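You operate a simulated robot arm through the tools that you are given. There is no shell and no other tool. Be economical: measure what you need, move in short steps, check, and stop when the job is done.

You run a simulated two-armed robot. Do the job below in one go: nothing can be reset, and whatever is moved stays where it is left.

JOB
Book in the scale from the teal mat with its job card and put it on the shelf marked in.
Fine: card in the reader, button marked in once, then the card hangs on the peg marked booked; other cards stay.

It is judged by the outcome, as a careful person would: the job done as asked, and still so three seconds after it is handed in. It fails if anything else is knocked over, pushed out of place, dropped, spilled or broken.

ROBOT AND FRAMES
Two 7-joint arms with two-finger parallel grippers on one trunk, on a base that drives. Base frame: it is fixed to the floor where the robot stands at the start and does not move with it; the origin is under the middle of the robot, x ahead of it, y to its left, z up. Readings come in m, rad, newtons and seconds.
The left shoulder is at the start at [0.05, 0.165, 1.255], the right one opposite. With the tool pointing down near the work surface each hand reaches from about 0.16 to 0.68 m from the robot's upright axis, wherever it stands, measured 20 degrees to its own side. Places, roughly: slot of the card reader [0.6, -0.4, 0.9]; button marked in [0.6, -0.4, 1]; bar of the peg marked booked [0.7, 0, 1.2]; top of the shelf marked in [0.7, 0.4, 0.5]; button marked out [0.6, -0.4, 1]. Payload 3.91 kg a hand.
The TCP of each hand is the grasp point between the finger pads, 0.03 m short of the fingertips. In the tool frame z runs along the fingers and y along their closing line. Largest opening 0.11 m; finger width 0.02, thickness 0.01; the body of the gripper, 0.048 by 0.112 m, starts 0.055 m behind the TCP.
Orientation is that of the tool frame in the base frame, as [roll, pitch, yaw] about the fixed x, y, z axes, in that order (R = Rz(yaw) Ry(pitch) Rx(roll)). With the fingers straight down and closing along the base's y, the tool's x points along the base's -x, its y along +y and its z along -z.

CONTROLS
- The arms move only by the tool send_rows. It takes "left_series", "right_series" or both (then of equal length, played together; a hand with none holds still); each is a list of rows, each a list of 7 numbers: the shift along the tool's x, y, z in m, then the turn, a rotation vector about the tool's x, y, z in rad, then the gripper command, from -1 (fully open) to 1 (shut), values between in proportion. In form: [[tx, ty, tz, ax, ay, az, grip], ...]. A call has 1 to 10 rows; each row is the pose to reach, as a shift and turn from the pose commanded when the call began, along the tool's axes at that moment. Rows are played at 5 a second. More than 0.05 m and 0.15 rad between two rows, or a gripper value outside its range, and nothing of the call is played. Where a pose cannot be reached the arm comes as near as it can. A force on the tool above 90 N (or 10 N above the force at the start of the call, whichever is more), or a blocked arm, ends the call early, and 0.2 s more pass. Each finger travels about 0.045 m/s and halts on what it meets, pressing with about 36 N; the grip force reading is that of the motor and also rises with nothing between the fingers. The clock runs only during rows and for 0.2 s after the last one: add rows that repeat a pose to give the fingers time. The reply holds the time, the measured pose of the TCP, the force on the tool along the base axes, the opening and the grip force, in the units named above and with some noise.
- Cameras (640 x 400 px; columns grow to the right, rows downward): "scene" is now at [0.1293, -0.0067, 1.4662]; the picture's right is [-0.06, -1.00, 0.00], its down [-0.21, 0.01, -0.98] and it looks along [0.98, -0.06, -0.21] (base axes); focal length 214 px, centre (320, 200). "left" rides on the left gripper at [0.072, -0.017, -0.103] in its tool frame; the picture's right is [0.23, 0.97, 0.00], its down [-0.76, 0.18, -0.62] and it looks along [-0.61, 0.14, 0.78] (tool axes); focal length 222 px, centre (320, 200). "right" rides on the right gripper at [0.072, 0.017, -0.103] in its tool frame; the picture's right is [-0.23, 0.97, 0.00], its down [-0.76, -0.18, -0.62] and it looks along [-0.61, -0.14, 0.78] (tool axes); focal length 222 px, centre (320, 200). There is no depth. A picture from a camera that has moved, and an enlarged one, comes with that camera's place and axes in the base frame and with its lens. The place of the scene camera against the robot may be out by one fixed shift of up to 0.012 m in any direction.
- camera(camera): a new picture of that camera. The clock stands still meanwhile.
- move_column(by): slides the trunk up (or, below 0, down) by that many m; the arms and the scene camera ride with it, the base frame stays. It gives what a move gives, with no picture.
- drive_base(legs): drives the robot by 1 to 6 legs, each [ahead, left, turn to the left] in m, m and rad, along the robot's own axes; the way and the turn of a leg run together, so that a leg with both is an arc; at most 1.5 m and 3.142 rad a leg. The arms and the cameras ride along, it lands a little off, and it stops where it bumps. It gives what a move gives.
- turn_head(pan, tilt): turns the head with the scene camera to pan (to the left, within 1.396 rad either way) and tilt (down, from -0.506 to 1.204), counted from straight ahead of the robot. It gives what a move gives.
- enlarge(camera, box): a new picture of the part [left, top, right, bottom] of that camera's present view, enlarged. The clock stands still meanwhile.
- close_job(): hands the job in; it is judged then, once.

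Go step by step. Nothing tells you exact positions but the pictures and the camera data: compare them with the known pose of the tool, close in by small moves and look again before you grip or let go. The budget is 120 turns and 100 pictures, counting those below and the enlarged ones. Unless the task says otherwise, let go and move clear before handing in, and close with one line.

The tools are called after "Request:" as name(argument=value, ...) on one line, values as JSON. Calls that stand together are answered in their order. send_rows: Moves the arms, as the interface text tells. Its arguments: {"type":"object","properties":{"left_series":{"type":"array","items":{"type":"array","items":{"type":"number"}}},"right_series":{"type":"array","items":{"type":"array","items":{"type":"number"}}}},"required":[]} The other tools are called the same way: move_column (by) slides the trunk up or down; drive_base (legs) drives the base; turn_head (pan, tilt) turns the head that bears the scene camera; camera (camera) takes a picture; enlarge (camera, box) takes an enlarged picture of a part of a camera's view; close_job () hands the job in.

At the start:

```text
t: 0.0
left_tcp_pos: [0.285, 0.041, 1.4721]
left_orientation: [-3.139, 0.001, -3.138]
left_wrist_force: [0.6, 0.3, -0.1]
left_opening: 0.1101
left_grip_force: 0.0
right_tcp_pos: [0.3541, -0.2169, 1.4397]
right_orientation: [3.14, 0.001, -3.141]
right_wrist_force: [0.2, 0.2, -0.8]
right_opening: 0.11
right_grip_force: 0.0
trunk travel left (down, up): [-0.475, 0.028]
robot x, y, heading: [0.0003, -0.0019, -0.003]
head pan, tilt: [-0.061, 0.208]
```

scene: 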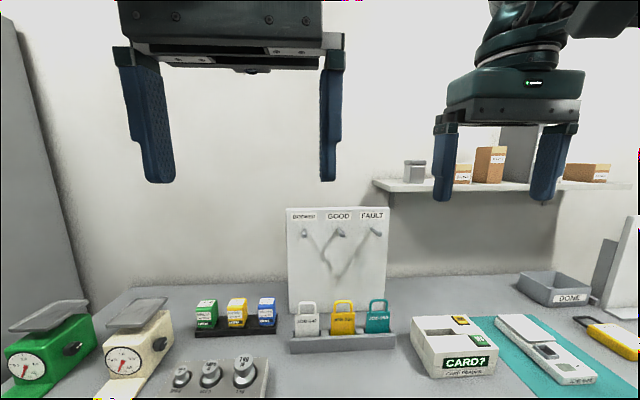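
right: 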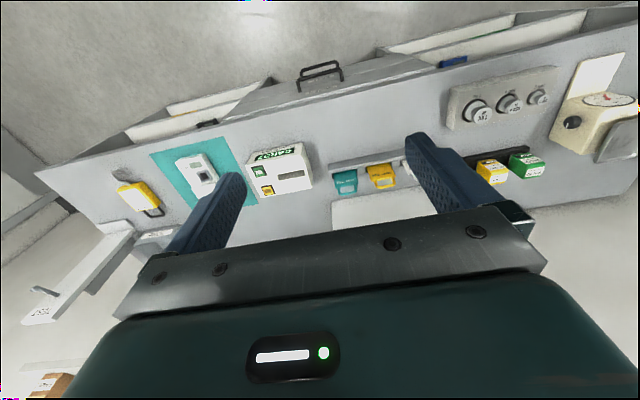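
left: 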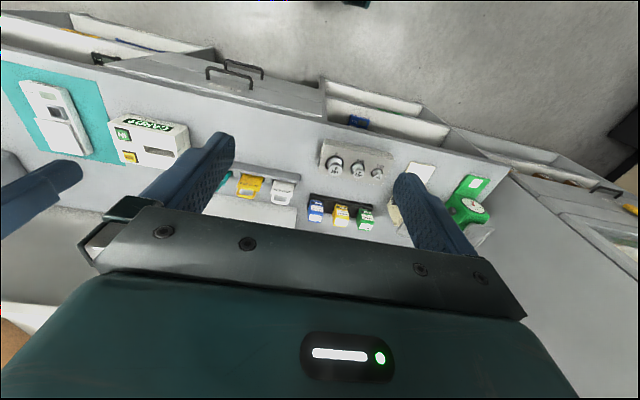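

I see a bench with scales, a card rack, a peg board, a card reader and a scale on a teal mat. I'll look closer at the labels first.

Request:
enlarge(camera="scene", box=[270, 200, 430, 360])

Request:
enlarge(camera="scene", box=[400, 260, 640, 400])

Request:
turn_head(pan=-0.3, tilt=0.75)

```text
2.50 times, centred on (350, 280) of scene
camera zoom: at [0.1293, -0.0067, 1.4662], right [-0.06, -1.0, 0.0], down [-0.21, 0.01, -0.98], along [0.98, -0.06, -0.21], focal length 536 px, centre (245, 0)
```

zoom: 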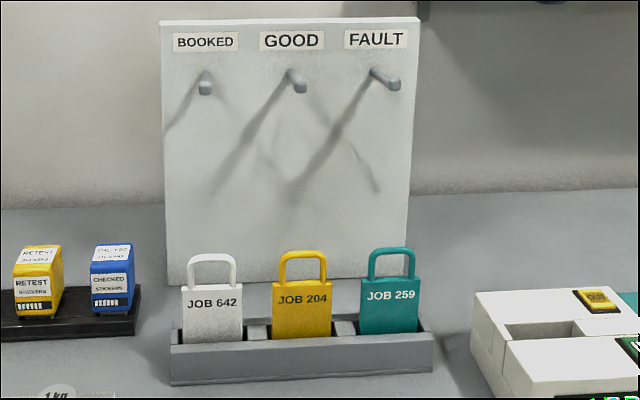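

```text
2.67 times, centred on (520, 330) of scene
camera zoom: at [0.1293, -0.0067, 1.4662], right [-0.06, -1.0, 0.0], down [-0.21, 0.01, -0.98], along [0.98, -0.06, -0.21], focal length 572 px, centre (-213, -147)
```

zoom: 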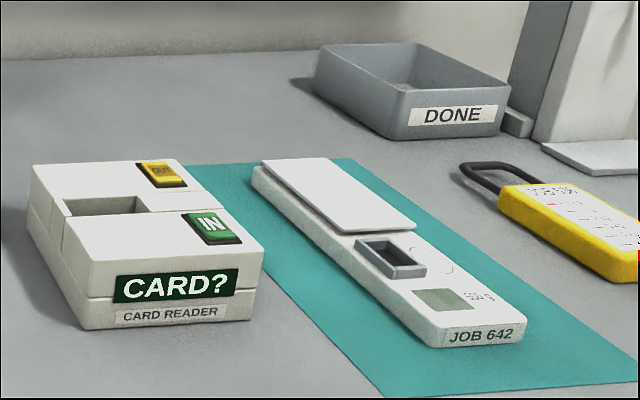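

```text
t: 1.0
left_tcp_pos: [0.2852, 0.0386, 1.4723]
left_orientation: [-3.139, 0.001, -3.141]
left_wrist_force: [0.1, 0.1, 0.2]
left_opening: 0.1101
left_grip_force: 0.0
right_tcp_pos: [0.3529, -0.2187, 1.4403]
right_orientation: [3.139, -0.001, -3.141]
right_wrist_force: [-0.2, -1.0, 0.3]
right_opening: 0.11
right_grip_force: 0.1
trunk travel left (down, up): [-0.475, 0.028]
robot x, y, heading: [0.001, -0.0007, -0.002]
head pan, tilt: [-0.3, 0.75]
```

The scale on the mat is labelled JOB 642, so the white card is the one. I'll look at it from above and find the "in" shelf.

Request:
camera(camera="scene")

Request:
turn_head(pan=0.6, tilt=0.75)

Request:
camera(camera="scene")

```text
94 pictures are left
camera scene: at [0.1154, -0.0256, 1.4173], right [-0.3, -0.96, 0.0], down [-0.65, 0.2, -0.73], along [0.7, -0.22, -0.68], focal length 214 px, centre (320, 200)
```

scene: 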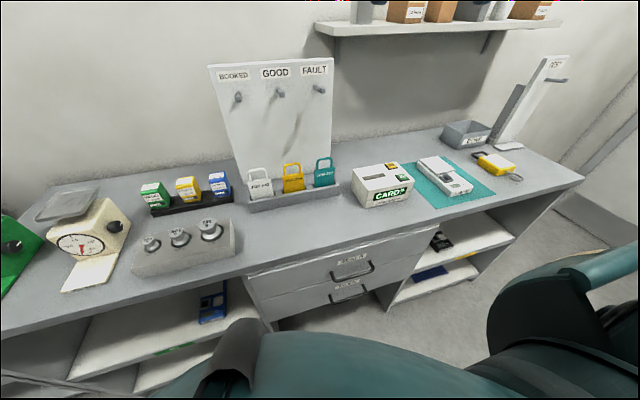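

```text
t: 2.2
left_tcp_pos: [0.2859, 0.0393, 1.4719]
left_orientation: [-3.14, 0.002, -3.14]
left_wrist_force: [-1.3, 0.9, 0.2]
left_opening: 0.1101
left_grip_force: 0.1
right_tcp_pos: [0.3543, -0.2182, 1.4408]
right_orientation: [3.139, 0.0, -3.142]
right_wrist_force: [0.6, 0.4, -0.9]
right_opening: 0.1101
right_grip_force: 0.0
trunk travel left (down, up): [-0.475, 0.028]
robot x, y, heading: [-0.0013, -0.0013, 0.002]
head pan, tilt: [0.6, 0.75]
```

```text
93 pictures are left
camera scene: at [0.1046, 0.0456, 1.4172], right [0.56, -0.83, 0.0], down [-0.56, -0.38, -0.73], along [0.6, 0.41, -0.68], focal length 214 px, centre (320, 200)
```

scene: 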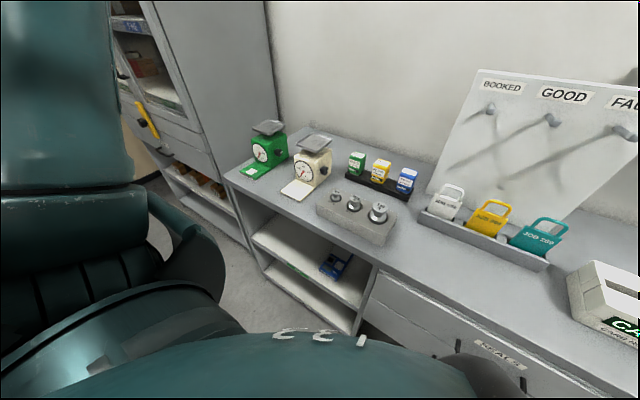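

The under-bench shelves at left hold a blue device; the "IN" mark should be on their front edges. I'll zoom there and in on the mat scale.

Request:
enlarge(camera="scene", box=[230, 200, 390, 340])

Request:
turn_head(pan=-0.5, tilt=0.5)

Request:
enlarge(camera="scene", box=[240, 180, 480, 330])

```text
2.86 times, centred on (310, 270) of scene
camera zoom: at [0.1046, 0.0456, 1.4172], right [0.56, -0.83, 0.0], down [-0.56, -0.38, -0.73], along [0.6, 0.41, -0.68], focal length 613 px, centre (349, 0)
```

zoom: 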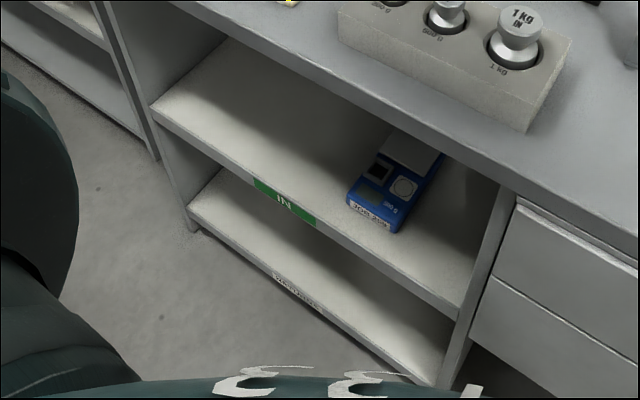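

```text
t: 3.5
left_tcp_pos: [0.2866, 0.0403, 1.4714]
left_orientation: [-3.14, 0.0, -3.14]
left_wrist_force: [-0.2, 0.1, 0.1]
left_opening: 0.1104
left_grip_force: 0.1
right_tcp_pos: [0.3549, -0.2195, 1.4397]
right_orientation: [3.14, 0.0, 3.141]
right_wrist_force: [-0.2, 0.3, -0.4]
right_opening: 0.11
right_grip_force: 0.1
trunk travel left (down, up): [-0.475, 0.028]
robot x, y, heading: [-0.0016, -0.0034, -0.002]
head pan, tilt: [-0.499, 0.499]
```

```text
2.67 times, centred on (360, 255) of scene
camera zoom: at [0.1161, -0.0446, 1.4392], right [-0.48, -0.88, 0.0], down [-0.42, 0.23, -0.88], along [0.77, -0.42, -0.48], focal length 572 px, centre (213, 53)
```

zoom: 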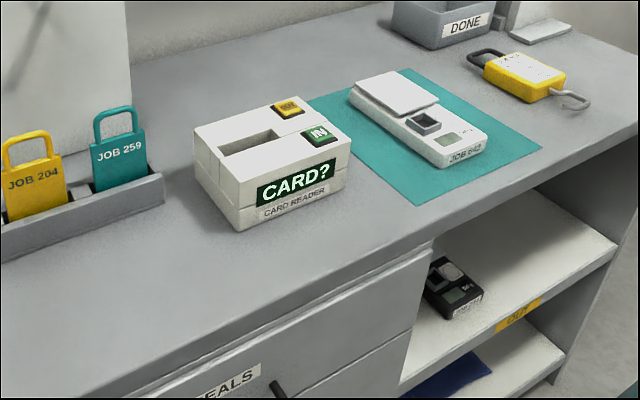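

White card "JOB 642" stands in the rack near (0.69, 0.0); reader slot near (0.64, -0.38), IN button near (0.60, -0.48), scale around x 0.51–0.72, y -0.68, and the IN shelf is under the bench at left. I'll drive a bit right and ahead so the left hand can do the card and the right hand the button.

Request:
drive_base(legs=[[0, -0.2, 0], [0.08, 0, 0]])

Request:
turn_head(pan=0.2, tilt=0.6)

Request:
camera(camera="scene")

```text
t: 5.7
left_tcp_pos: [0.3657, -0.1588, 1.4712]
left_orientation: [-3.139, 0.0, -3.141]
left_wrist_force: [0.6, -0.4, 0.1]
left_opening: 0.1101
left_grip_force: 0.1
right_tcp_pos: [0.4347, -0.4191, 1.4389]
right_orientation: [3.139, 0.0, -3.139]
right_wrist_force: [0.7, 0.8, 0.7]
right_opening: 0.1101
right_grip_force: 0.0
trunk travel left (down, up): [-0.475, 0.028]
robot x, y, heading: [0.0797, -0.2002, -0.003]
head pan, tilt: [-0.499, 0.499]
```

```text
t: 6.8
left_tcp_pos: [0.3673, -0.1596, 1.4723]
left_orientation: [-3.139, -0.001, -3.139]
left_wrist_force: [0.1, -0.2, 0.4]
left_opening: 0.1102
left_grip_force: 0.1
right_tcp_pos: [0.4338, -0.4185, 1.4403]
right_orientation: [3.14, 0.002, -3.139]
right_wrist_force: [-0.8, 0.8, 0.5]
right_opening: 0.1102
right_grip_force: 0.0
trunk travel left (down, up): [-0.475, 0.028]
robot x, y, heading: [0.0833, -0.1981, 0.005]
head pan, tilt: [0.201, 0.6]
```

```text
90 pictures are left
camera scene: at [0.2025, -0.1828, 1.4301], right [0.2, -0.98, 0.0], down [-0.55, -0.11, -0.83], along [0.81, 0.16, -0.56], focal length 214 px, centre (320, 200)
```

scene: 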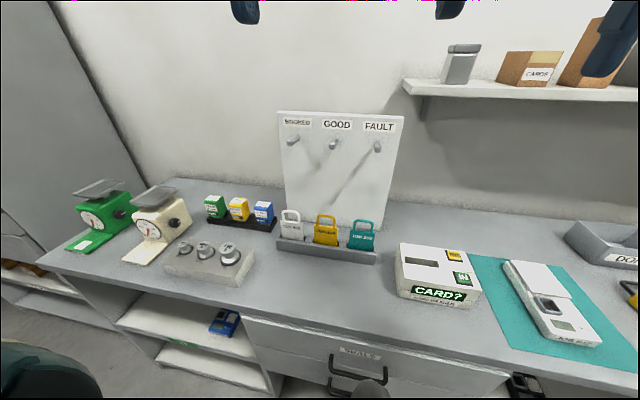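

The view now covers everything. I'll zoom on the rack and pegs to triangulate the card.

Request:
enlarge(camera="scene", box=[260, 100, 420, 270])

Request:
enlarge(camera="scene", box=[380, 225, 620, 375])

```text
2.35 times, centred on (340, 185) of scene
camera zoom: at [0.2025, -0.1828, 1.4301], right [0.2, -0.98, 0.0], down [-0.55, -0.11, -0.83], along [0.81, 0.16, -0.56], focal length 505 px, centre (273, 235)
```

zoom: 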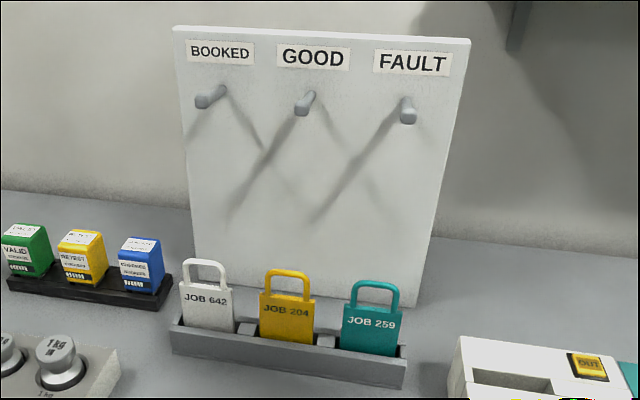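

```text
2.67 times, centred on (500, 300) of scene
camera zoom: at [0.2025, -0.1828, 1.4301], right [0.2, -0.98, 0.0], down [-0.55, -0.11, -0.83], along [0.81, 0.16, -0.56], focal length 572 px, centre (-160, -67)
```

zoom: 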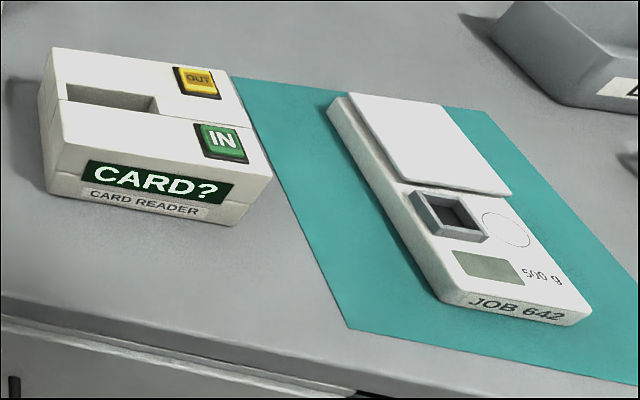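

White card: top of body about (0.659, -0.003, 1.016), loop top z≈1.06; booked peg tip about (0.718, 0.002, 1.238). I bring the left hand, tilted 45° forward, to a standoff in front of the card.

Request:
send_rows(left_series=[[-0.0215, 0.0157, 0.0398, 0, -0.0785, 0, -0.67], [-0.043, 0.0314, 0.0796, 0, -0.157, 0, -0.67], [-0.0645, 0.0471, 0.1194, 0, -0.2355, 0, -0.67], [-0.086, 0.0628, 0.1592, 0, -0.314, 0, -0.67], [-0.1075, 0.0785, 0.199, 0, -0.3925, 0, -0.67], [-0.129, 0.0942, 0.2388, 0, -0.471, 0, -0.67], [-0.1505, 0.1099, 0.2786, 0, -0.5495, 0, -0.67], [-0.172, 0.1256, 0.3184, 0, -0.628, 0, -0.67], [-0.1935, 0.1413, 0.3582, 0, -0.7065, 0, -0.67], [-0.215, 0.157, 0.398, 0, -0.785, 0, -0.67]])

Request:
camera(camera="left")

Request:
camera(camera="scene")

```text
t: 9.0
left_tcp_pos: [0.5815, -0.0056, 1.0724]
left_orientation: [-3.138, 0.787, -3.139]
left_wrist_force: [-0.3, 0.6, 0.8]
left_opening: 0.0919
left_grip_force: 0.1
right_tcp_pos: [0.4334, -0.4173, 1.44]
right_orientation: [-3.141, -0.001, -3.14]
right_wrist_force: [-0.1, -0.2, 0.3]
right_opening: 0.1101
right_grip_force: 0.0
trunk travel left (down, up): [-0.475, 0.028]
robot x, y, heading: [0.0784, -0.1978, 0.008]
head pan, tilt: [0.201, 0.6]
```

```text
87 pictures are left
camera left: at [0.4568, -0.023, 1.0934], right [-0.16, 0.97, -0.16], down [0.1, 0.18, 0.98], along [0.98, 0.14, -0.12], focal length 222 px, centre (320, 200)
```

left: 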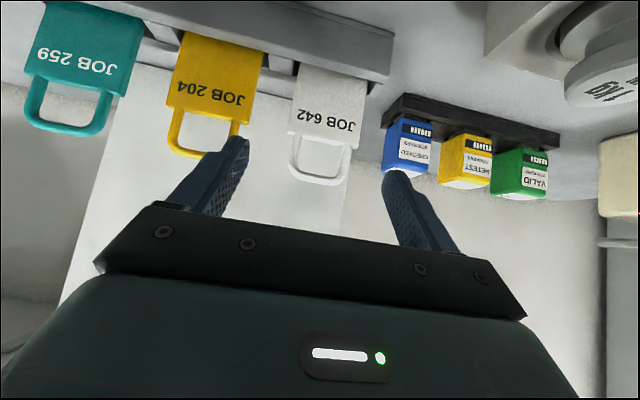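

```text
86 pictures are left
camera scene: at [0.2026, -0.1821, 1.4301], right [0.2, -0.98, 0.0], down [-0.55, -0.11, -0.82], along [0.81, 0.16, -0.57], focal length 214 px, centre (320, 200)
```

scene: 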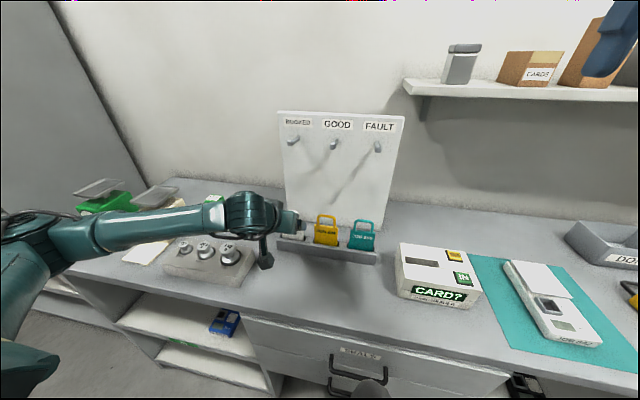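

The card lies between the open fingers and both views agree (x≈0.659, y≈-0.002, top z≈1.012). I advance along the fingers, then check.

Request:
send_rows(left_series=[[0.0015, 0.0035, 0.035, 0, 0, 0, -0.67], [0.003, 0.0035, 0.07, 0, 0, 0, -0.67], [0.0045, 0.0035, 0.104, 0, 0, 0, -0.67], [0.0045, 0.0035, 0.104, 0, 0, 0, -0.67]])

Request:
camera(camera="left")

```text
t: 10.0
left_tcp_pos: [0.6496, -0.0023, 0.9979]
left_orientation: [-3.138, 0.785, 3.141]
left_wrist_force: [-0.7, 0.1, 0.3]
left_opening: 0.0917
left_grip_force: 0.0
right_tcp_pos: [0.4349, -0.4179, 1.4389]
right_orientation: [3.139, -0.001, -3.138]
right_wrist_force: [0.0, 0.6, -0.1]
right_opening: 0.11
right_grip_force: 0.1
trunk travel left (down, up): [-0.475, 0.028]
robot x, y, heading: [0.0798, -0.2054, -0.002]
head pan, tilt: [0.201, 0.6]
```

```text
85 pictures are left
camera left: at [0.5258, -0.0185, 1.0189], right [-0.16, 0.97, -0.16], down [0.1, 0.18, 0.98], along [0.98, 0.14, -0.12], focal length 222 px, centre (320, 200)
```

left: 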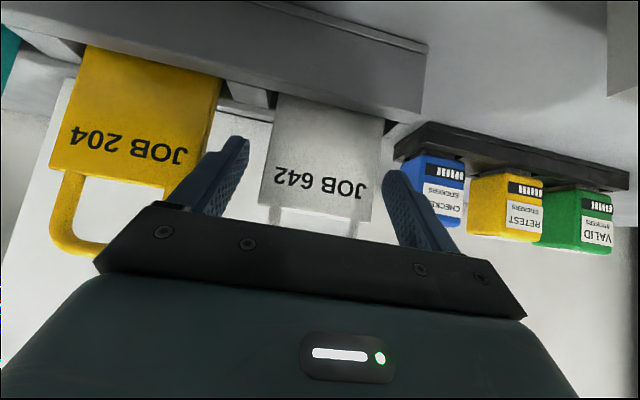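

Fingers straddle the card; I nudge 8 mm up and 6 mm forward, then close.

Request:
send_rows(left_series=[[-0.0099, 0.001, -0.0014, 0, 0, 0, -0.67], [-0.0099, 0.001, -0.0014, 0, 0, 0, -0.3], [-0.0099, 0.001, -0.0014, 0, 0, 0, 0.2], [-0.0099, 0.001, -0.0014, 0, 0, 0, 1], [-0.0099, 0.001, -0.0014, 0, 0, 0, 1], [-0.0099, 0.001, -0.0014, 0, 0, 0, 1]])

Request:
camera(camera="left")

```text
t: 11.4
left_tcp_pos: [0.6555, 0.0001, 1.0052]
left_orientation: [-3.14, 0.785, -3.137]
left_wrist_force: [-0.6, -0.2, 0.4]
left_opening: 0.0687
left_grip_force: 36.0
right_tcp_pos: [0.4331, -0.4179, 1.4403]
right_orientation: [3.141, 0.0, 3.141]
right_wrist_force: [0.1, 0.4, -0.9]
right_opening: 0.1101
right_grip_force: 0.1
trunk travel left (down, up): [-0.475, 0.028]
robot x, y, heading: [0.0802, -0.1979, 0.001]
head pan, tilt: [0.201, 0.6]
```

```text
84 pictures are left
camera left: at [0.532, -0.0173, 1.0269], right [-0.16, 0.97, -0.16], down [0.1, 0.18, 0.98], along [0.98, 0.14, -0.12], focal length 222 px, centre (320, 200)
```

left: 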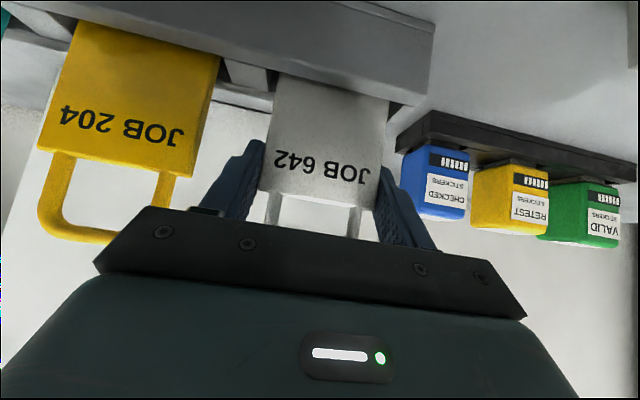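

Card gripped (0.0687 m wide). I lift it straight up and look at it.

Request:
send_rows(left_series=[[-0.0175, 0, -0.0175, 0, 0, 0, 1], [-0.045, 0, -0.045, 0, 0, 0, 1], [-0.075, 0, -0.075, 0, 0, 0, 1], [-0.105, 0, -0.105, 0, 0, 0, 1], [-0.13, 0, -0.13, 0, 0, 0, 1], [-0.13, 0, -0.13, 0, 0, 0, 1]])

Request:
enlarge(camera="scene", box=[200, 90, 420, 270])

Request:
camera(camera="left")

```text
t: 12.8
left_tcp_pos: [0.6564, 0.0025, 1.1881]
left_orientation: [-3.14, 0.786, -3.139]
left_wrist_force: [-0.6, 0.6, -0.7]
left_opening: 0.0689
left_grip_force: 36.0
right_tcp_pos: [0.4337, -0.4177, 1.4398]
right_orientation: [3.139, -0.001, -3.139]
right_wrist_force: [-0.1, 0.1, 0.3]
right_opening: 0.11
right_grip_force: 0.0
trunk travel left (down, up): [-0.475, 0.028]
robot x, y, heading: [0.0784, -0.1942, 0.005]
head pan, tilt: [0.201, 0.6]
```

```text
2.22 times, centred on (310, 180) of scene
camera zoom: at [0.2025, -0.1825, 1.4301], right [0.2, -0.98, 0.0], down [-0.55, -0.11, -0.82], along [0.81, 0.16, -0.57], focal length 477 px, centre (342, 244)
```

zoom: 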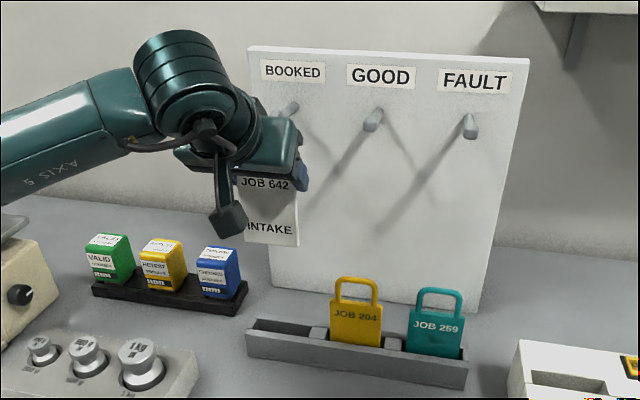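

```text
82 pictures are left
camera left: at [0.5325, -0.0149, 1.2102], right [-0.16, 0.97, -0.16], down [0.1, 0.18, 0.98], along [0.98, 0.14, -0.12], focal length 222 px, centre (320, 200)
```

left: 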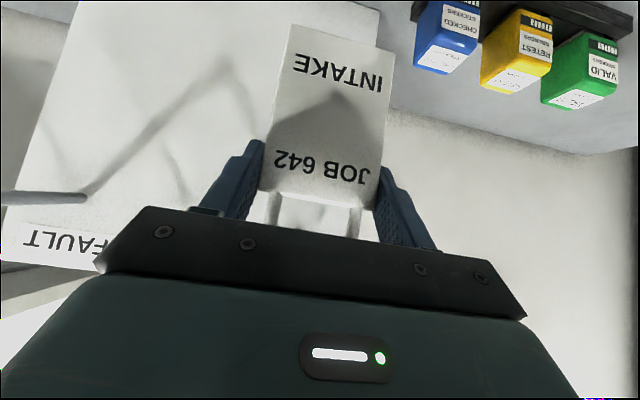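

The card is free and hangs straight, about 0.10 m from grip to bottom edge. I carry it toward the reader at height while moving the right hand out of the way.

Request:
send_rows(left_series=[[0.004, -0.04, -0.004, 0, 0, 0, 1], [0.008, -0.08, -0.008, 0, 0, 0, 1], [0.012, -0.12, -0.012, 0, 0, 0, 1], [0.016, -0.165, -0.016, 0, 0, 0, 1], [0.02, -0.21, -0.02, 0, 0, 0, 1], [0.025, -0.255, -0.025, 0, 0, 0, 1], [0.03, -0.3, -0.03, 0, 0, 0, 1], [0.035, -0.34, -0.035, 0, 0, 0, 1], [0.035, -0.37, -0.035, 0, 0, 0, 1], [0.035, -0.37, -0.035, 0, 0, 0, 1]], right_series=[[0, -0.04, 0, 0, 0, 0, 1], [0, -0.08, 0, 0, 0, 0, 1], [0, -0.12, 0, 0, 0, 0, 1], [0, -0.16, 0, 0, 0, 0, 1], [0, -0.2, 0, 0, 0, 0, 1], [0, -0.22, 0, 0, 0, 0, 1], [0, -0.22, 0, 0, 0, 0, 1], [0, -0.22, 0, 0, 0, 0, 1], [0, -0.22, 0, 0, 0, 0, 1], [0, -0.22, 0, 0, 0, 0, 1]])

Request:
turn_head(pan=-0.4, tilt=0.6)

Request:
camera(camera="scene")

Request:
camera(camera="left")

Request:
camera(camera="right")

```text
t: 15.0
left_tcp_pos: [0.6096, -0.366, 1.1889]
left_orientation: [-3.137, 0.786, -3.139]
left_wrist_force: [0.0, -0.5, -0.8]
left_opening: 0.0687
left_grip_force: 35.6
right_tcp_pos: [0.4578, -0.625, 1.419]
right_orientation: [3.141, 0.003, -3.14]
right_wrist_force: [-0.2, 1.2, 0.4]
right_opening: 0.0
right_grip_force: 36.3
right hand out of reach, approached as far as the arm can: row 3, 4, 5, 6, 7, 8, 9, 10
trunk travel left (down, up): [-0.475, 0.028]
robot x, y, heading: [0.0767, -0.2007, -0.005]
head pan, tilt: [0.201, 0.6]
```

```text
t: 16.0
left_tcp_pos: [0.6104, -0.3668, 1.1883]
left_orientation: [-3.139, 0.784, -3.137]
left_wrist_force: [-0.3, 0.3, 0.2]
left_opening: 0.0688
left_grip_force: 36.3
right_tcp_pos: [0.4571, -0.625, 1.4192]
right_orientation: [3.14, 0.003, -3.141]
right_wrist_force: [0.3, 0.1, 0.3]
right_opening: 0.0
right_grip_force: 36.0
trunk travel left (down, up): [-0.475, 0.028]
robot x, y, heading: [0.0823, -0.1989, -0.003]
head pan, tilt: [-0.4, 0.6]
```

```text
81 pictures are left
camera scene: at [0.1972, -0.2346, 1.4301], right [-0.39, -0.92, 0.0], down [-0.52, 0.22, -0.83], along [0.76, -0.32, -0.56], focal length 214 px, centre (320, 200)
```

scene: 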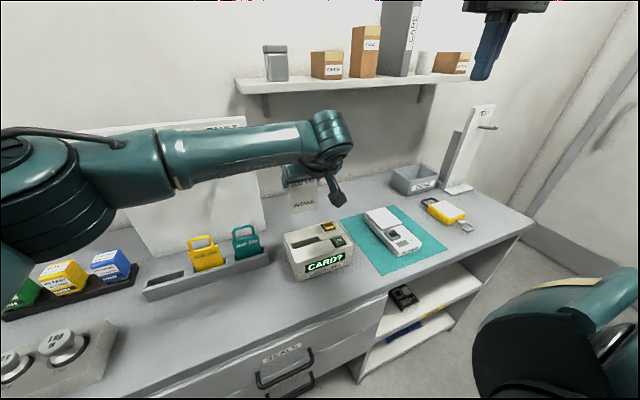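

```text
80 pictures are left
camera left: at [0.4857, -0.3849, 1.2095], right [-0.16, 0.97, -0.16], down [0.1, 0.18, 0.98], along [0.98, 0.14, -0.12], focal length 222 px, centre (320, 200)
```

left: 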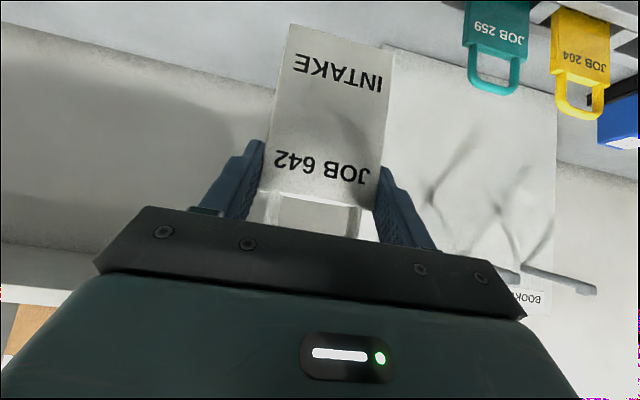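

```text
79 pictures are left
camera right: at [0.3852, -0.6091, 1.5209], right [0.23, 0.97, 0.0], down [0.76, -0.18, 0.63], along [0.61, -0.14, -0.78], focal length 222 px, centre (320, 200)
```

right: 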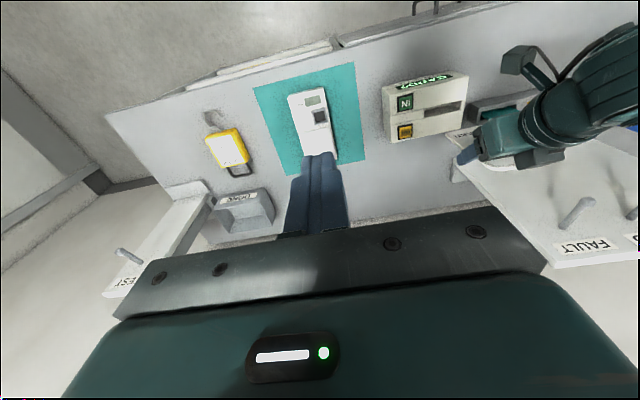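

The right-hand camera gives a second, well separated view of the reader. I enlarge both to locate slot and buttons.

Request:
enlarge(camera="scene", box=[270, 170, 430, 290])

Request:
enlarge(camera="right", box=[270, 50, 490, 170])

```text
3.33 times, centred on (350, 230) of scene
camera zoom: at [0.1972, -0.2346, 1.4301], right [-0.39, -0.92, 0.0], down [-0.52, 0.22, -0.83], along [0.76, -0.32, -0.56], focal length 715 px, centre (220, 100)
```

zoom: 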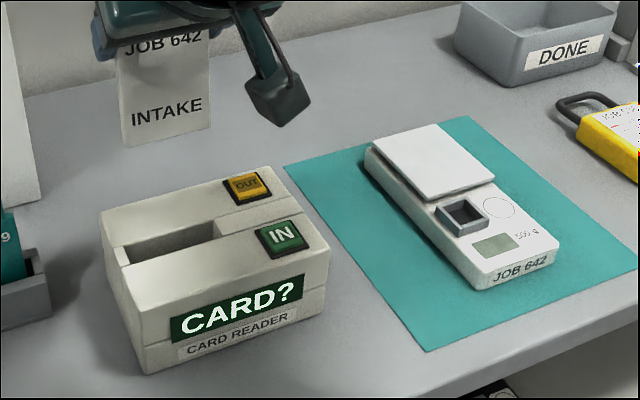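

```text
2.91 times, centred on (380, 110) of right
camera zoom: at [0.3852, -0.6091, 1.5209], right [0.23, 0.97, 0.0], down [0.76, -0.18, 0.63], along [0.61, -0.14, -0.78], focal length 646 px, centre (146, 462)
```

zoom: 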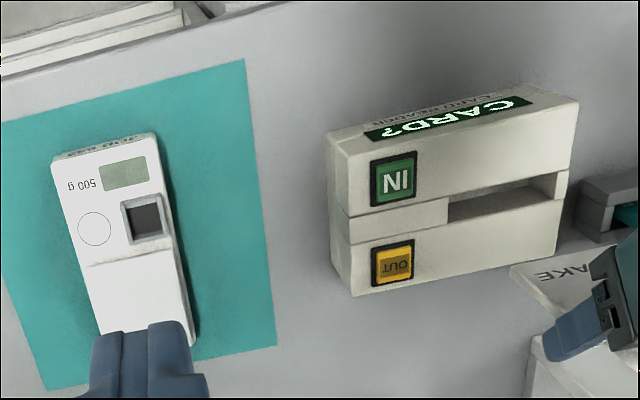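

Slot centre ≈ (0.608, -0.364), top z ≈ 0.987, about 0.09 × 0.017 m, aligned with the axes; IN button ≈ (0.572, -0.451, 0.988). I lower the card to just above the slot and compare.

Request:
send_rows(left_series=[[0.02, 0.002, 0.02, 0, 0, 0, 1], [0.04, 0.002, 0.04, 0, 0, 0, 1], [0.054, 0.002, 0.054, 0, 0, 0, 1], [0.054, 0.002, 0.054, 0, 0, 0, 1]])

Request:
enlarge(camera="scene", box=[270, 170, 390, 290])

Request:
enlarge(camera="right", box=[360, 50, 560, 170])

Request:
camera(camera="left")

```text
t: 17.0
left_tcp_pos: [0.6072, -0.365, 1.1147]
left_orientation: [-3.139, 0.785, -3.138]
left_wrist_force: [-0.1, -0.2, -0.8]
left_opening: 0.0689
left_grip_force: 36.0
right_tcp_pos: [0.4588, -0.626, 1.4181]
right_orientation: [3.14, 0.005, -3.14]
right_wrist_force: [0.3, 0.6, -1.0]
right_opening: 0.0
right_grip_force: 36.0
trunk travel left (down, up): [-0.475, 0.028]
robot x, y, heading: [0.0784, -0.2021, 0.004]
head pan, tilt: [-0.4, 0.6]
```

```text
3.33 times, centred on (330, 230) of scene
camera zoom: at [0.1971, -0.2347, 1.4301], right [-0.39, -0.92, 0.0], down [-0.52, 0.22, -0.83], along [0.76, -0.32, -0.56], focal length 715 px, centre (287, 100)
```

zoom: 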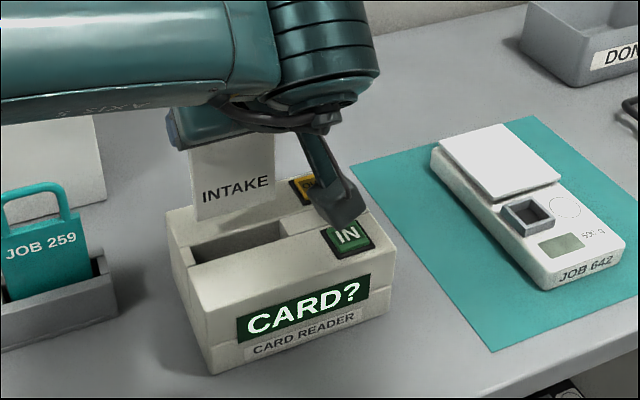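

```text
3.20 times, centred on (460, 110) of right
camera zoom: at [0.3851, -0.6092, 1.5209], right [0.23, 0.97, 0.0], down [0.76, -0.18, 0.63], along [0.61, -0.14, -0.78], focal length 711 px, centre (-128, 488)
```

zoom: 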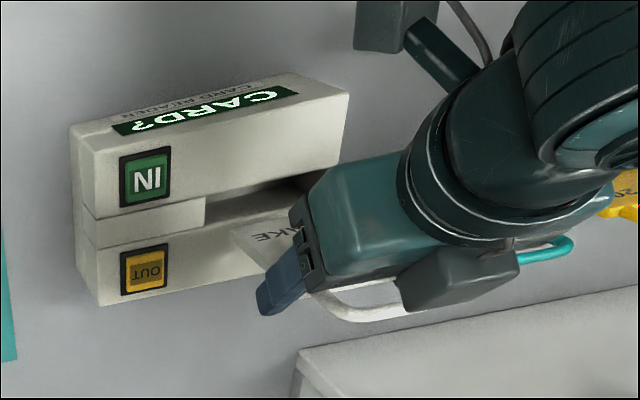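

```text
74 pictures are left
camera left: at [0.4841, -0.383, 1.135], right [-0.16, 0.97, -0.16], down [0.1, 0.18, 0.98], along [0.98, 0.14, -0.12], focal length 222 px, centre (320, 200)
```

left: 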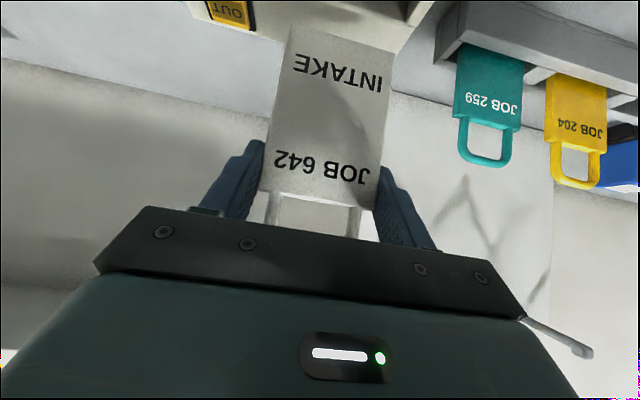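

The card's bottom edge is at about (0.611, y centre -0.367, z 1.018), slightly rear of the slot centre. I shift it back 8 mm, lower it to just over the slot, and recheck.

Request:
send_rows(left_series=[[0.0057, 0.003, -0.0057, 0, 0, 0, 1], [0.0213, 0.003, 0.0099, 0, 0, 0, 1], [0.0213, 0.003, 0.0099, 0, 0, 0, 1]])

Request:
enlarge(camera="scene", box=[285, 195, 375, 265])

Request:
enlarge(camera="right", box=[380, 70, 480, 150])

```text
t: 17.8
left_tcp_pos: [0.5996, -0.3621, 1.0915]
left_orientation: [-3.137, 0.787, -3.137]
left_wrist_force: [-0.1, 0.6, -0.6]
left_opening: 0.0688
left_grip_force: 35.3
right_tcp_pos: [0.4575, -0.6254, 1.4181]
right_orientation: [3.14, 0.003, -3.139]
right_wrist_force: [-0.5, 0.1, -0.5]
right_opening: 0.0
right_grip_force: 35.8
trunk travel left (down, up): [-0.475, 0.028]
robot x, y, heading: [0.0814, -0.198, 0.006]
head pan, tilt: [-0.4, 0.6]
```

```text
5.71 times, centred on (330, 230) of scene
camera zoom: at [0.197, -0.2346, 1.4301], right [-0.39, -0.92, 0.0], down [-0.52, 0.22, -0.83], along [0.76, -0.32, -0.56], focal length 1226 px, centre (263, 29)
```

zoom: 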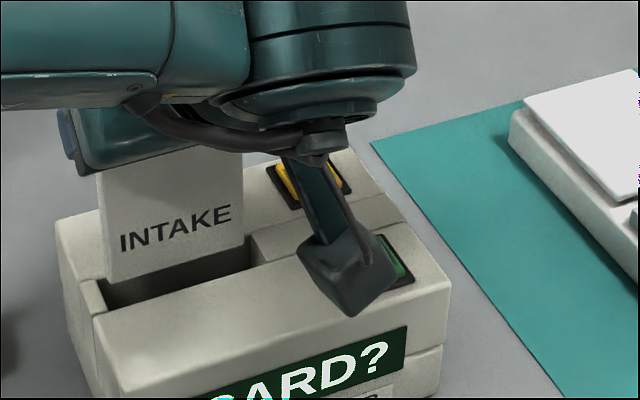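

```text
5.00 times, centred on (430, 110) of right
camera zoom: at [0.385, -0.6091, 1.521], right [0.23, 0.97, 0.0], down [0.76, -0.18, 0.63], along [0.61, -0.14, -0.78], focal length 1111 px, centre (-230, 650)
```

zoom: 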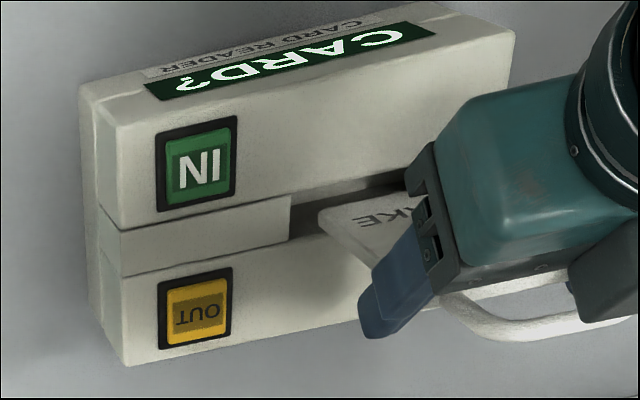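

The bottom edge is over the slot with margin on all sides; 2 mm more toward me centres it. I lower it into the slot in small steps.

Request:
send_rows(left_series=[[0.0014, 0.001, -0.0014, 0, 0, 0, 1], [0.0084, 0.001, 0.0056, 0, 0, 0, 1], [0.0155, 0.001, 0.0127, 0, 0, 0, 1], [0.0225, 0.001, 0.0197, 0, 0, 0, 1], [0.0295, 0.001, 0.0267, 0, 0, 0, 1], [0.0295, 0.001, 0.0267, 0, 0, 0, 1]])

Request:
enlarge(camera="scene", box=[270, 180, 390, 270])

Request:
enlarge(camera="right", box=[380, 60, 500, 150])

```text
t: 19.2
left_tcp_pos: [0.5975, -0.3631, 1.0507]
left_orientation: [-3.141, 0.785, -3.137]
left_wrist_force: [-0.2, 0.1, -0.6]
left_opening: 0.0689
left_grip_force: 36.3
right_tcp_pos: [0.4573, -0.6248, 1.4184]
right_orientation: [3.141, 0.002, -3.14]
right_wrist_force: [-0.2, -0.5, 0.3]
right_opening: 0.0
right_grip_force: 36.3
trunk travel left (down, up): [-0.475, 0.028]
robot x, y, heading: [0.0778, -0.1991, -0.004]
head pan, tilt: [-0.4, 0.6]
```

```text
4.44 times, centred on (330, 225) of scene
camera zoom: at [0.1972, -0.2347, 1.4301], right [-0.39, -0.92, 0.0], down [-0.52, 0.22, -0.83], along [0.76, -0.32, -0.56], focal length 953 px, centre (276, 89)
```

zoom: 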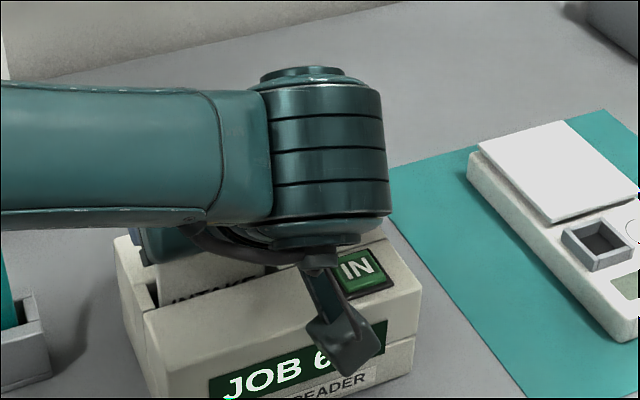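

```text
4.44 times, centred on (440, 105) of right
camera zoom: at [0.3852, -0.6091, 1.5209], right [0.23, 0.97, 0.0], down [0.76, -0.18, 0.63], along [0.61, -0.14, -0.78], focal length 987 px, centre (-213, 622)
```

zoom: 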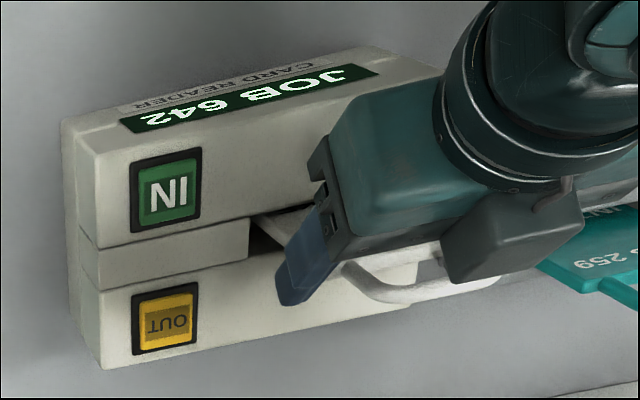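

The reader now reads "JOB 642". I lower further until the card seats, so it can stand by itself.

Request:
send_rows(left_series=[[0.0035, 0, 0.0035, 0, 0, 0, 1], [0.007, 0, 0.007, 0, 0, 0, 1], [0.0106, 0, 0.0106, 0, 0, 0, 1], [0.0141, 0, 0.0141, 0, 0, 0, 1], [0.0177, 0, 0.0177, 0, 0, 0, 1]])

Request:
camera(camera="left")

Request:
enlarge(camera="right", box=[380, 60, 500, 150])

```text
t: 20.4
left_tcp_pos: [0.5982, -0.3634, 1.0331]
left_orientation: [-3.135, 0.799, -3.134]
left_wrist_force: [-0.5, -0.4, 38.9]
left_opening: 0.0694
left_grip_force: 35.8
right_tcp_pos: [0.4551, -0.624, 1.4207]
right_orientation: [-3.141, 0.008, -3.14]
right_wrist_force: [0.6, -0.7, -0.5]
right_opening: 0.0001
right_grip_force: 35.6
trunk travel left (down, up): [-0.475, 0.028]
robot x, y, heading: [0.0815, -0.2005, 0.0]
head pan, tilt: [-0.4, 0.6]
```

```text
69 pictures are left
camera left: at [0.4731, -0.3802, 1.0527], right [-0.16, 0.97, -0.17], down [0.08, 0.18, 0.98], along [0.98, 0.14, -0.11], focal length 222 px, centre (320, 200)
```

left: 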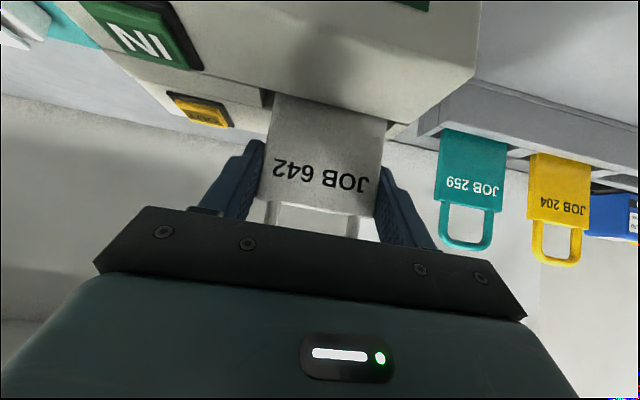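

```text
4.44 times, centred on (440, 105) of right
camera zoom: at [0.3816, -0.6083, 1.5226], right [0.23, 0.97, 0.0], down [0.76, -0.18, 0.63], along [0.61, -0.14, -0.78], focal length 987 px, centre (-213, 622)
```

zoom: 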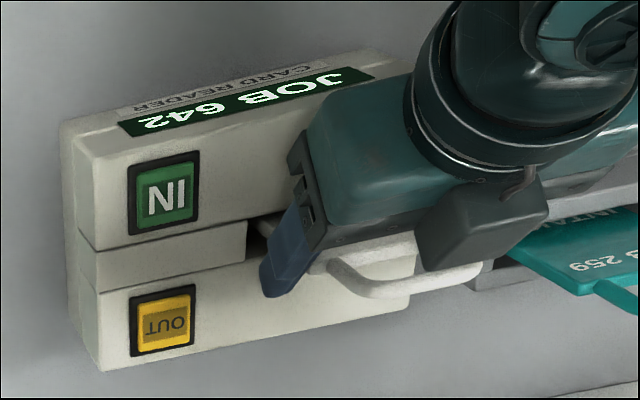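

The card is seated (39 N push). I ease up, open and back away along the fingers.

Request:
send_rows(left_series=[[-0.005, 0, -0.005, 0, 0, 0, 1], [-0.005, 0, -0.005, 0, 0, 0, 0], [-0.005, 0, -0.005, 0, 0, 0, -0.6], [-0.005, 0, -0.005, 0, 0, 0, -0.6]])

Request:
camera(camera="left")

```text
t: 21.4
left_tcp_pos: [0.5966, -0.3623, 1.0321]
left_orientation: [3.141, 0.785, -3.14]
left_wrist_force: [-0.4, 1.3, 0.1]
left_opening: 0.0879
left_grip_force: 0.1
right_tcp_pos: [0.4574, -0.6257, 1.418]
right_orientation: [3.139, 0.004, -3.14]
right_wrist_force: [-0.6, 0.7, 1.0]
right_opening: 0.0001
right_grip_force: 35.7
trunk travel left (down, up): [-0.475, 0.028]
robot x, y, heading: [0.0808, -0.2015, -0.001]
head pan, tilt: [-0.4, 0.6]
```

```text
67 pictures are left
camera left: at [0.4726, -0.3801, 1.0541], right [-0.16, 0.97, -0.16], down [0.1, 0.18, 0.98], along [0.98, 0.14, -0.13], focal length 222 px, centre (320, 200)
```

left: 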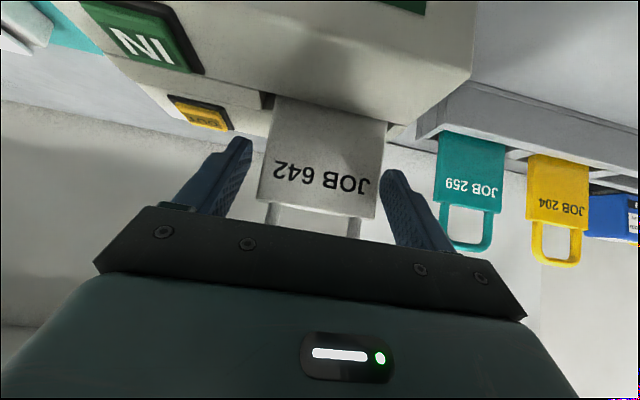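

Card stands free between the open fingers. I retreat the left hand back, up and to the left.

Request:
send_rows(left_series=[[0, 0, -0.045, 0, 0, 0, -0.6], [0, 0, -0.09, 0, 0, 0, -0.6], [-0.03, 0.02, -0.12, 0, 0, 0, -0.6], [-0.05, 0.05, -0.14, 0, 0, 0, -0.6], [-0.06, 0.095, -0.15, 0, 0, 0, -0.6], [-0.06, 0.14, -0.15, 0, 0, 0, -0.6], [-0.06, 0.185, -0.15, 0, 0, 0, -0.6], [-0.06, 0.23, -0.15, 0, 0, 0, -0.6], [-0.06, 0.27, -0.15, 0, 0, 0, -0.6]])

Request:
enlarge(camera="scene", box=[270, 180, 390, 290])

Request:
enlarge(camera="right", box=[360, 50, 500, 150])

```text
t: 23.4
left_tcp_pos: [0.5335, -0.0897, 1.18]
left_orientation: [-3.137, 0.786, -3.137]
left_wrist_force: [0.4, -0.2, -0.1]
left_opening: 0.0879
left_grip_force: 0.1
right_tcp_pos: [0.4571, -0.6234, 1.4188]
right_orientation: [3.141, 0.005, -3.141]
right_wrist_force: [0.7, -0.2, 0.2]
right_opening: 0.0
right_grip_force: 36.2
trunk travel left (down, up): [-0.475, 0.028]
robot x, y, heading: [0.0808, -0.1983, -0.003]
head pan, tilt: [-0.4, 0.6]
```

```text
3.64 times, centred on (330, 235) of scene
camera zoom: at [0.1969, -0.2334, 1.4302], right [-0.39, -0.92, 0.0], down [-0.52, 0.22, -0.83], along [0.76, -0.32, -0.56], focal length 780 px, centre (284, 73)
```

zoom: 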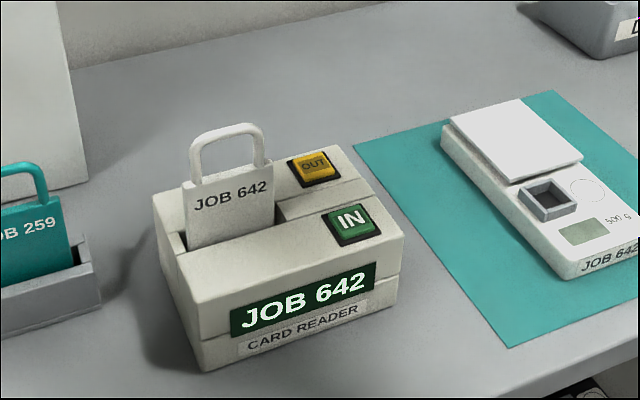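

```text
4.00 times, centred on (430, 100) of right
camera zoom: at [0.3849, -0.6077, 1.5214], right [0.23, 0.97, 0.0], down [0.76, -0.18, 0.63], along [0.61, -0.14, -0.78], focal length 888 px, centre (-120, 600)
```

zoom: 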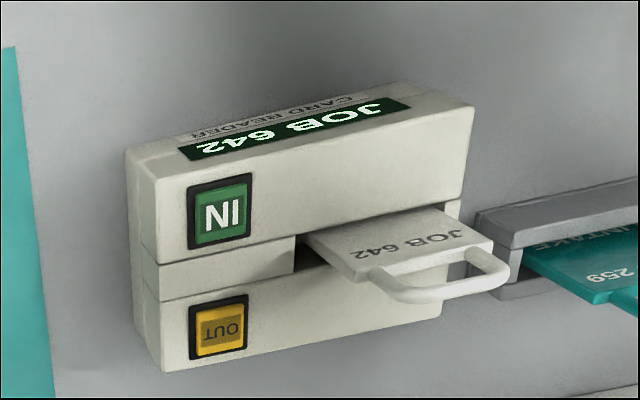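

Card stands in the reader and IN is at about (0.572, -0.452, 0.99). I bring the closed right hand above it, turned about 80° to stay clear of the card.

Request:
send_rows(right_series=[[-0.0115, 0.0174, 0.0298, 0, 0, -0.14, 1], [-0.023, 0.0348, 0.0596, 0, 0, -0.28, 1], [-0.0345, 0.0522, 0.0894, 0, 0, -0.42, 1], [-0.046, 0.0696, 0.1192, 0, 0, -0.56, 1], [-0.0575, 0.087, 0.149, 0, 0, -0.7, 1], [-0.069, 0.1044, 0.1788, 0, 0, -0.84, 1], [-0.0805, 0.1218, 0.2086, 0, 0, -0.98, 1], [-0.092, 0.1392, 0.2384, 0, 0, -1.12, 1], [-0.1035, 0.1566, 0.2682, 0, 0, -1.26, 1], [-0.115, 0.174, 0.298, 0, 0, -1.4, 1]])

Request:
camera(camera="scene")

Request:
camera(camera="right")

```text
t: 25.6
left_tcp_pos: [0.5328, -0.0888, 1.1807]
left_orientation: [-3.135, 0.785, -3.134]
left_wrist_force: [0.9, 0.8, -0.6]
left_opening: 0.088
left_grip_force: 0.0
right_tcp_pos: [0.407, -0.3531, 1.2127]
right_orientation: [3.14, 0.008, -1.76]
right_wrist_force: [0.0, 0.9, 0.9]
right_opening: 0.0001
right_grip_force: 36.1
right hand out of reach, approached as far as the arm can: row 2, 3, 4, 5, 6, 7, 8, 9, 10
trunk travel left (down, up): [-0.475, 0.028]
robot x, y, heading: [0.0771, -0.1952, -0.004]
head pan, tilt: [-0.4, 0.6]
```

```text
64 pictures are left
camera scene: at [0.1982, -0.2318, 1.4301], right [-0.39, -0.92, 0.0], down [-0.52, 0.22, -0.83], along [0.76, -0.32, -0.56], focal length 214 px, centre (320, 200)
```

scene: 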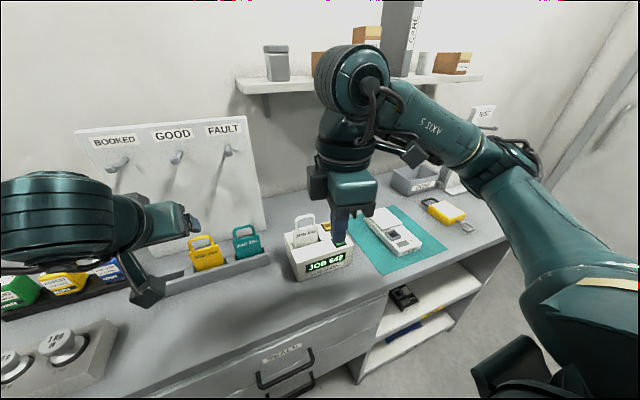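

```text
63 pictures are left
camera right: at [0.3771, -0.4225, 1.3141], right [-0.91, 0.41, 0.0], down [0.32, 0.71, 0.63], along [0.25, 0.58, -0.78], focal length 222 px, centre (320, 200)
```

right: 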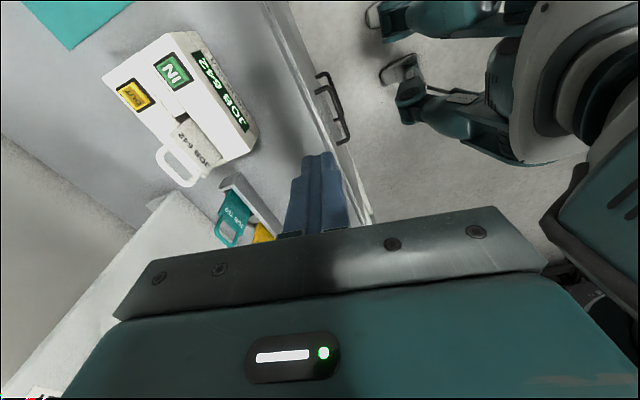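

The turned pose is out of reach for the right arm. I turn it back to the normal orientation, a little higher, and will press with a forward tilt instead.

Request:
send_rows(right_series=[[0, 0, -0.02, 0, 0, 0.14, 1], [0, 0, -0.04, 0, 0, 0.28, 1], [0, 0, -0.06, 0, 0, 0.42, 1], [0, 0, -0.06, 0, 0, 0.56, 1], [0, 0, -0.06, 0, 0, 0.7, 1], [0, 0, -0.06, 0, 0, 0.84, 1], [0, 0, -0.06, 0, 0, 0.98, 1], [0, 0, -0.06, 0, 0, 1.12, 1], [0, 0, -0.06, 0, 0, 1.26, 1], [0, 0, -0.06, 0, 0, 1.38, 1]])

```text
t: 27.8
left_tcp_pos: [0.5333, -0.0917, 1.1806]
left_orientation: [-3.14, 0.784, -3.139]
left_wrist_force: [0.3, 0.9, 0.0]
left_opening: 0.0877
left_grip_force: 0.0
right_tcp_pos: [0.4027, -0.3549, 1.2716]
right_orientation: [3.139, 0.0, -3.123]
right_wrist_force: [-0.1, 1.4, -0.1]
right_opening: 0.0
right_grip_force: 35.6
trunk travel left (down, up): [-0.475, 0.028]
robot x, y, heading: [0.0781, -0.1982, -0.002]
head pan, tilt: [-0.4, 0.6]
```

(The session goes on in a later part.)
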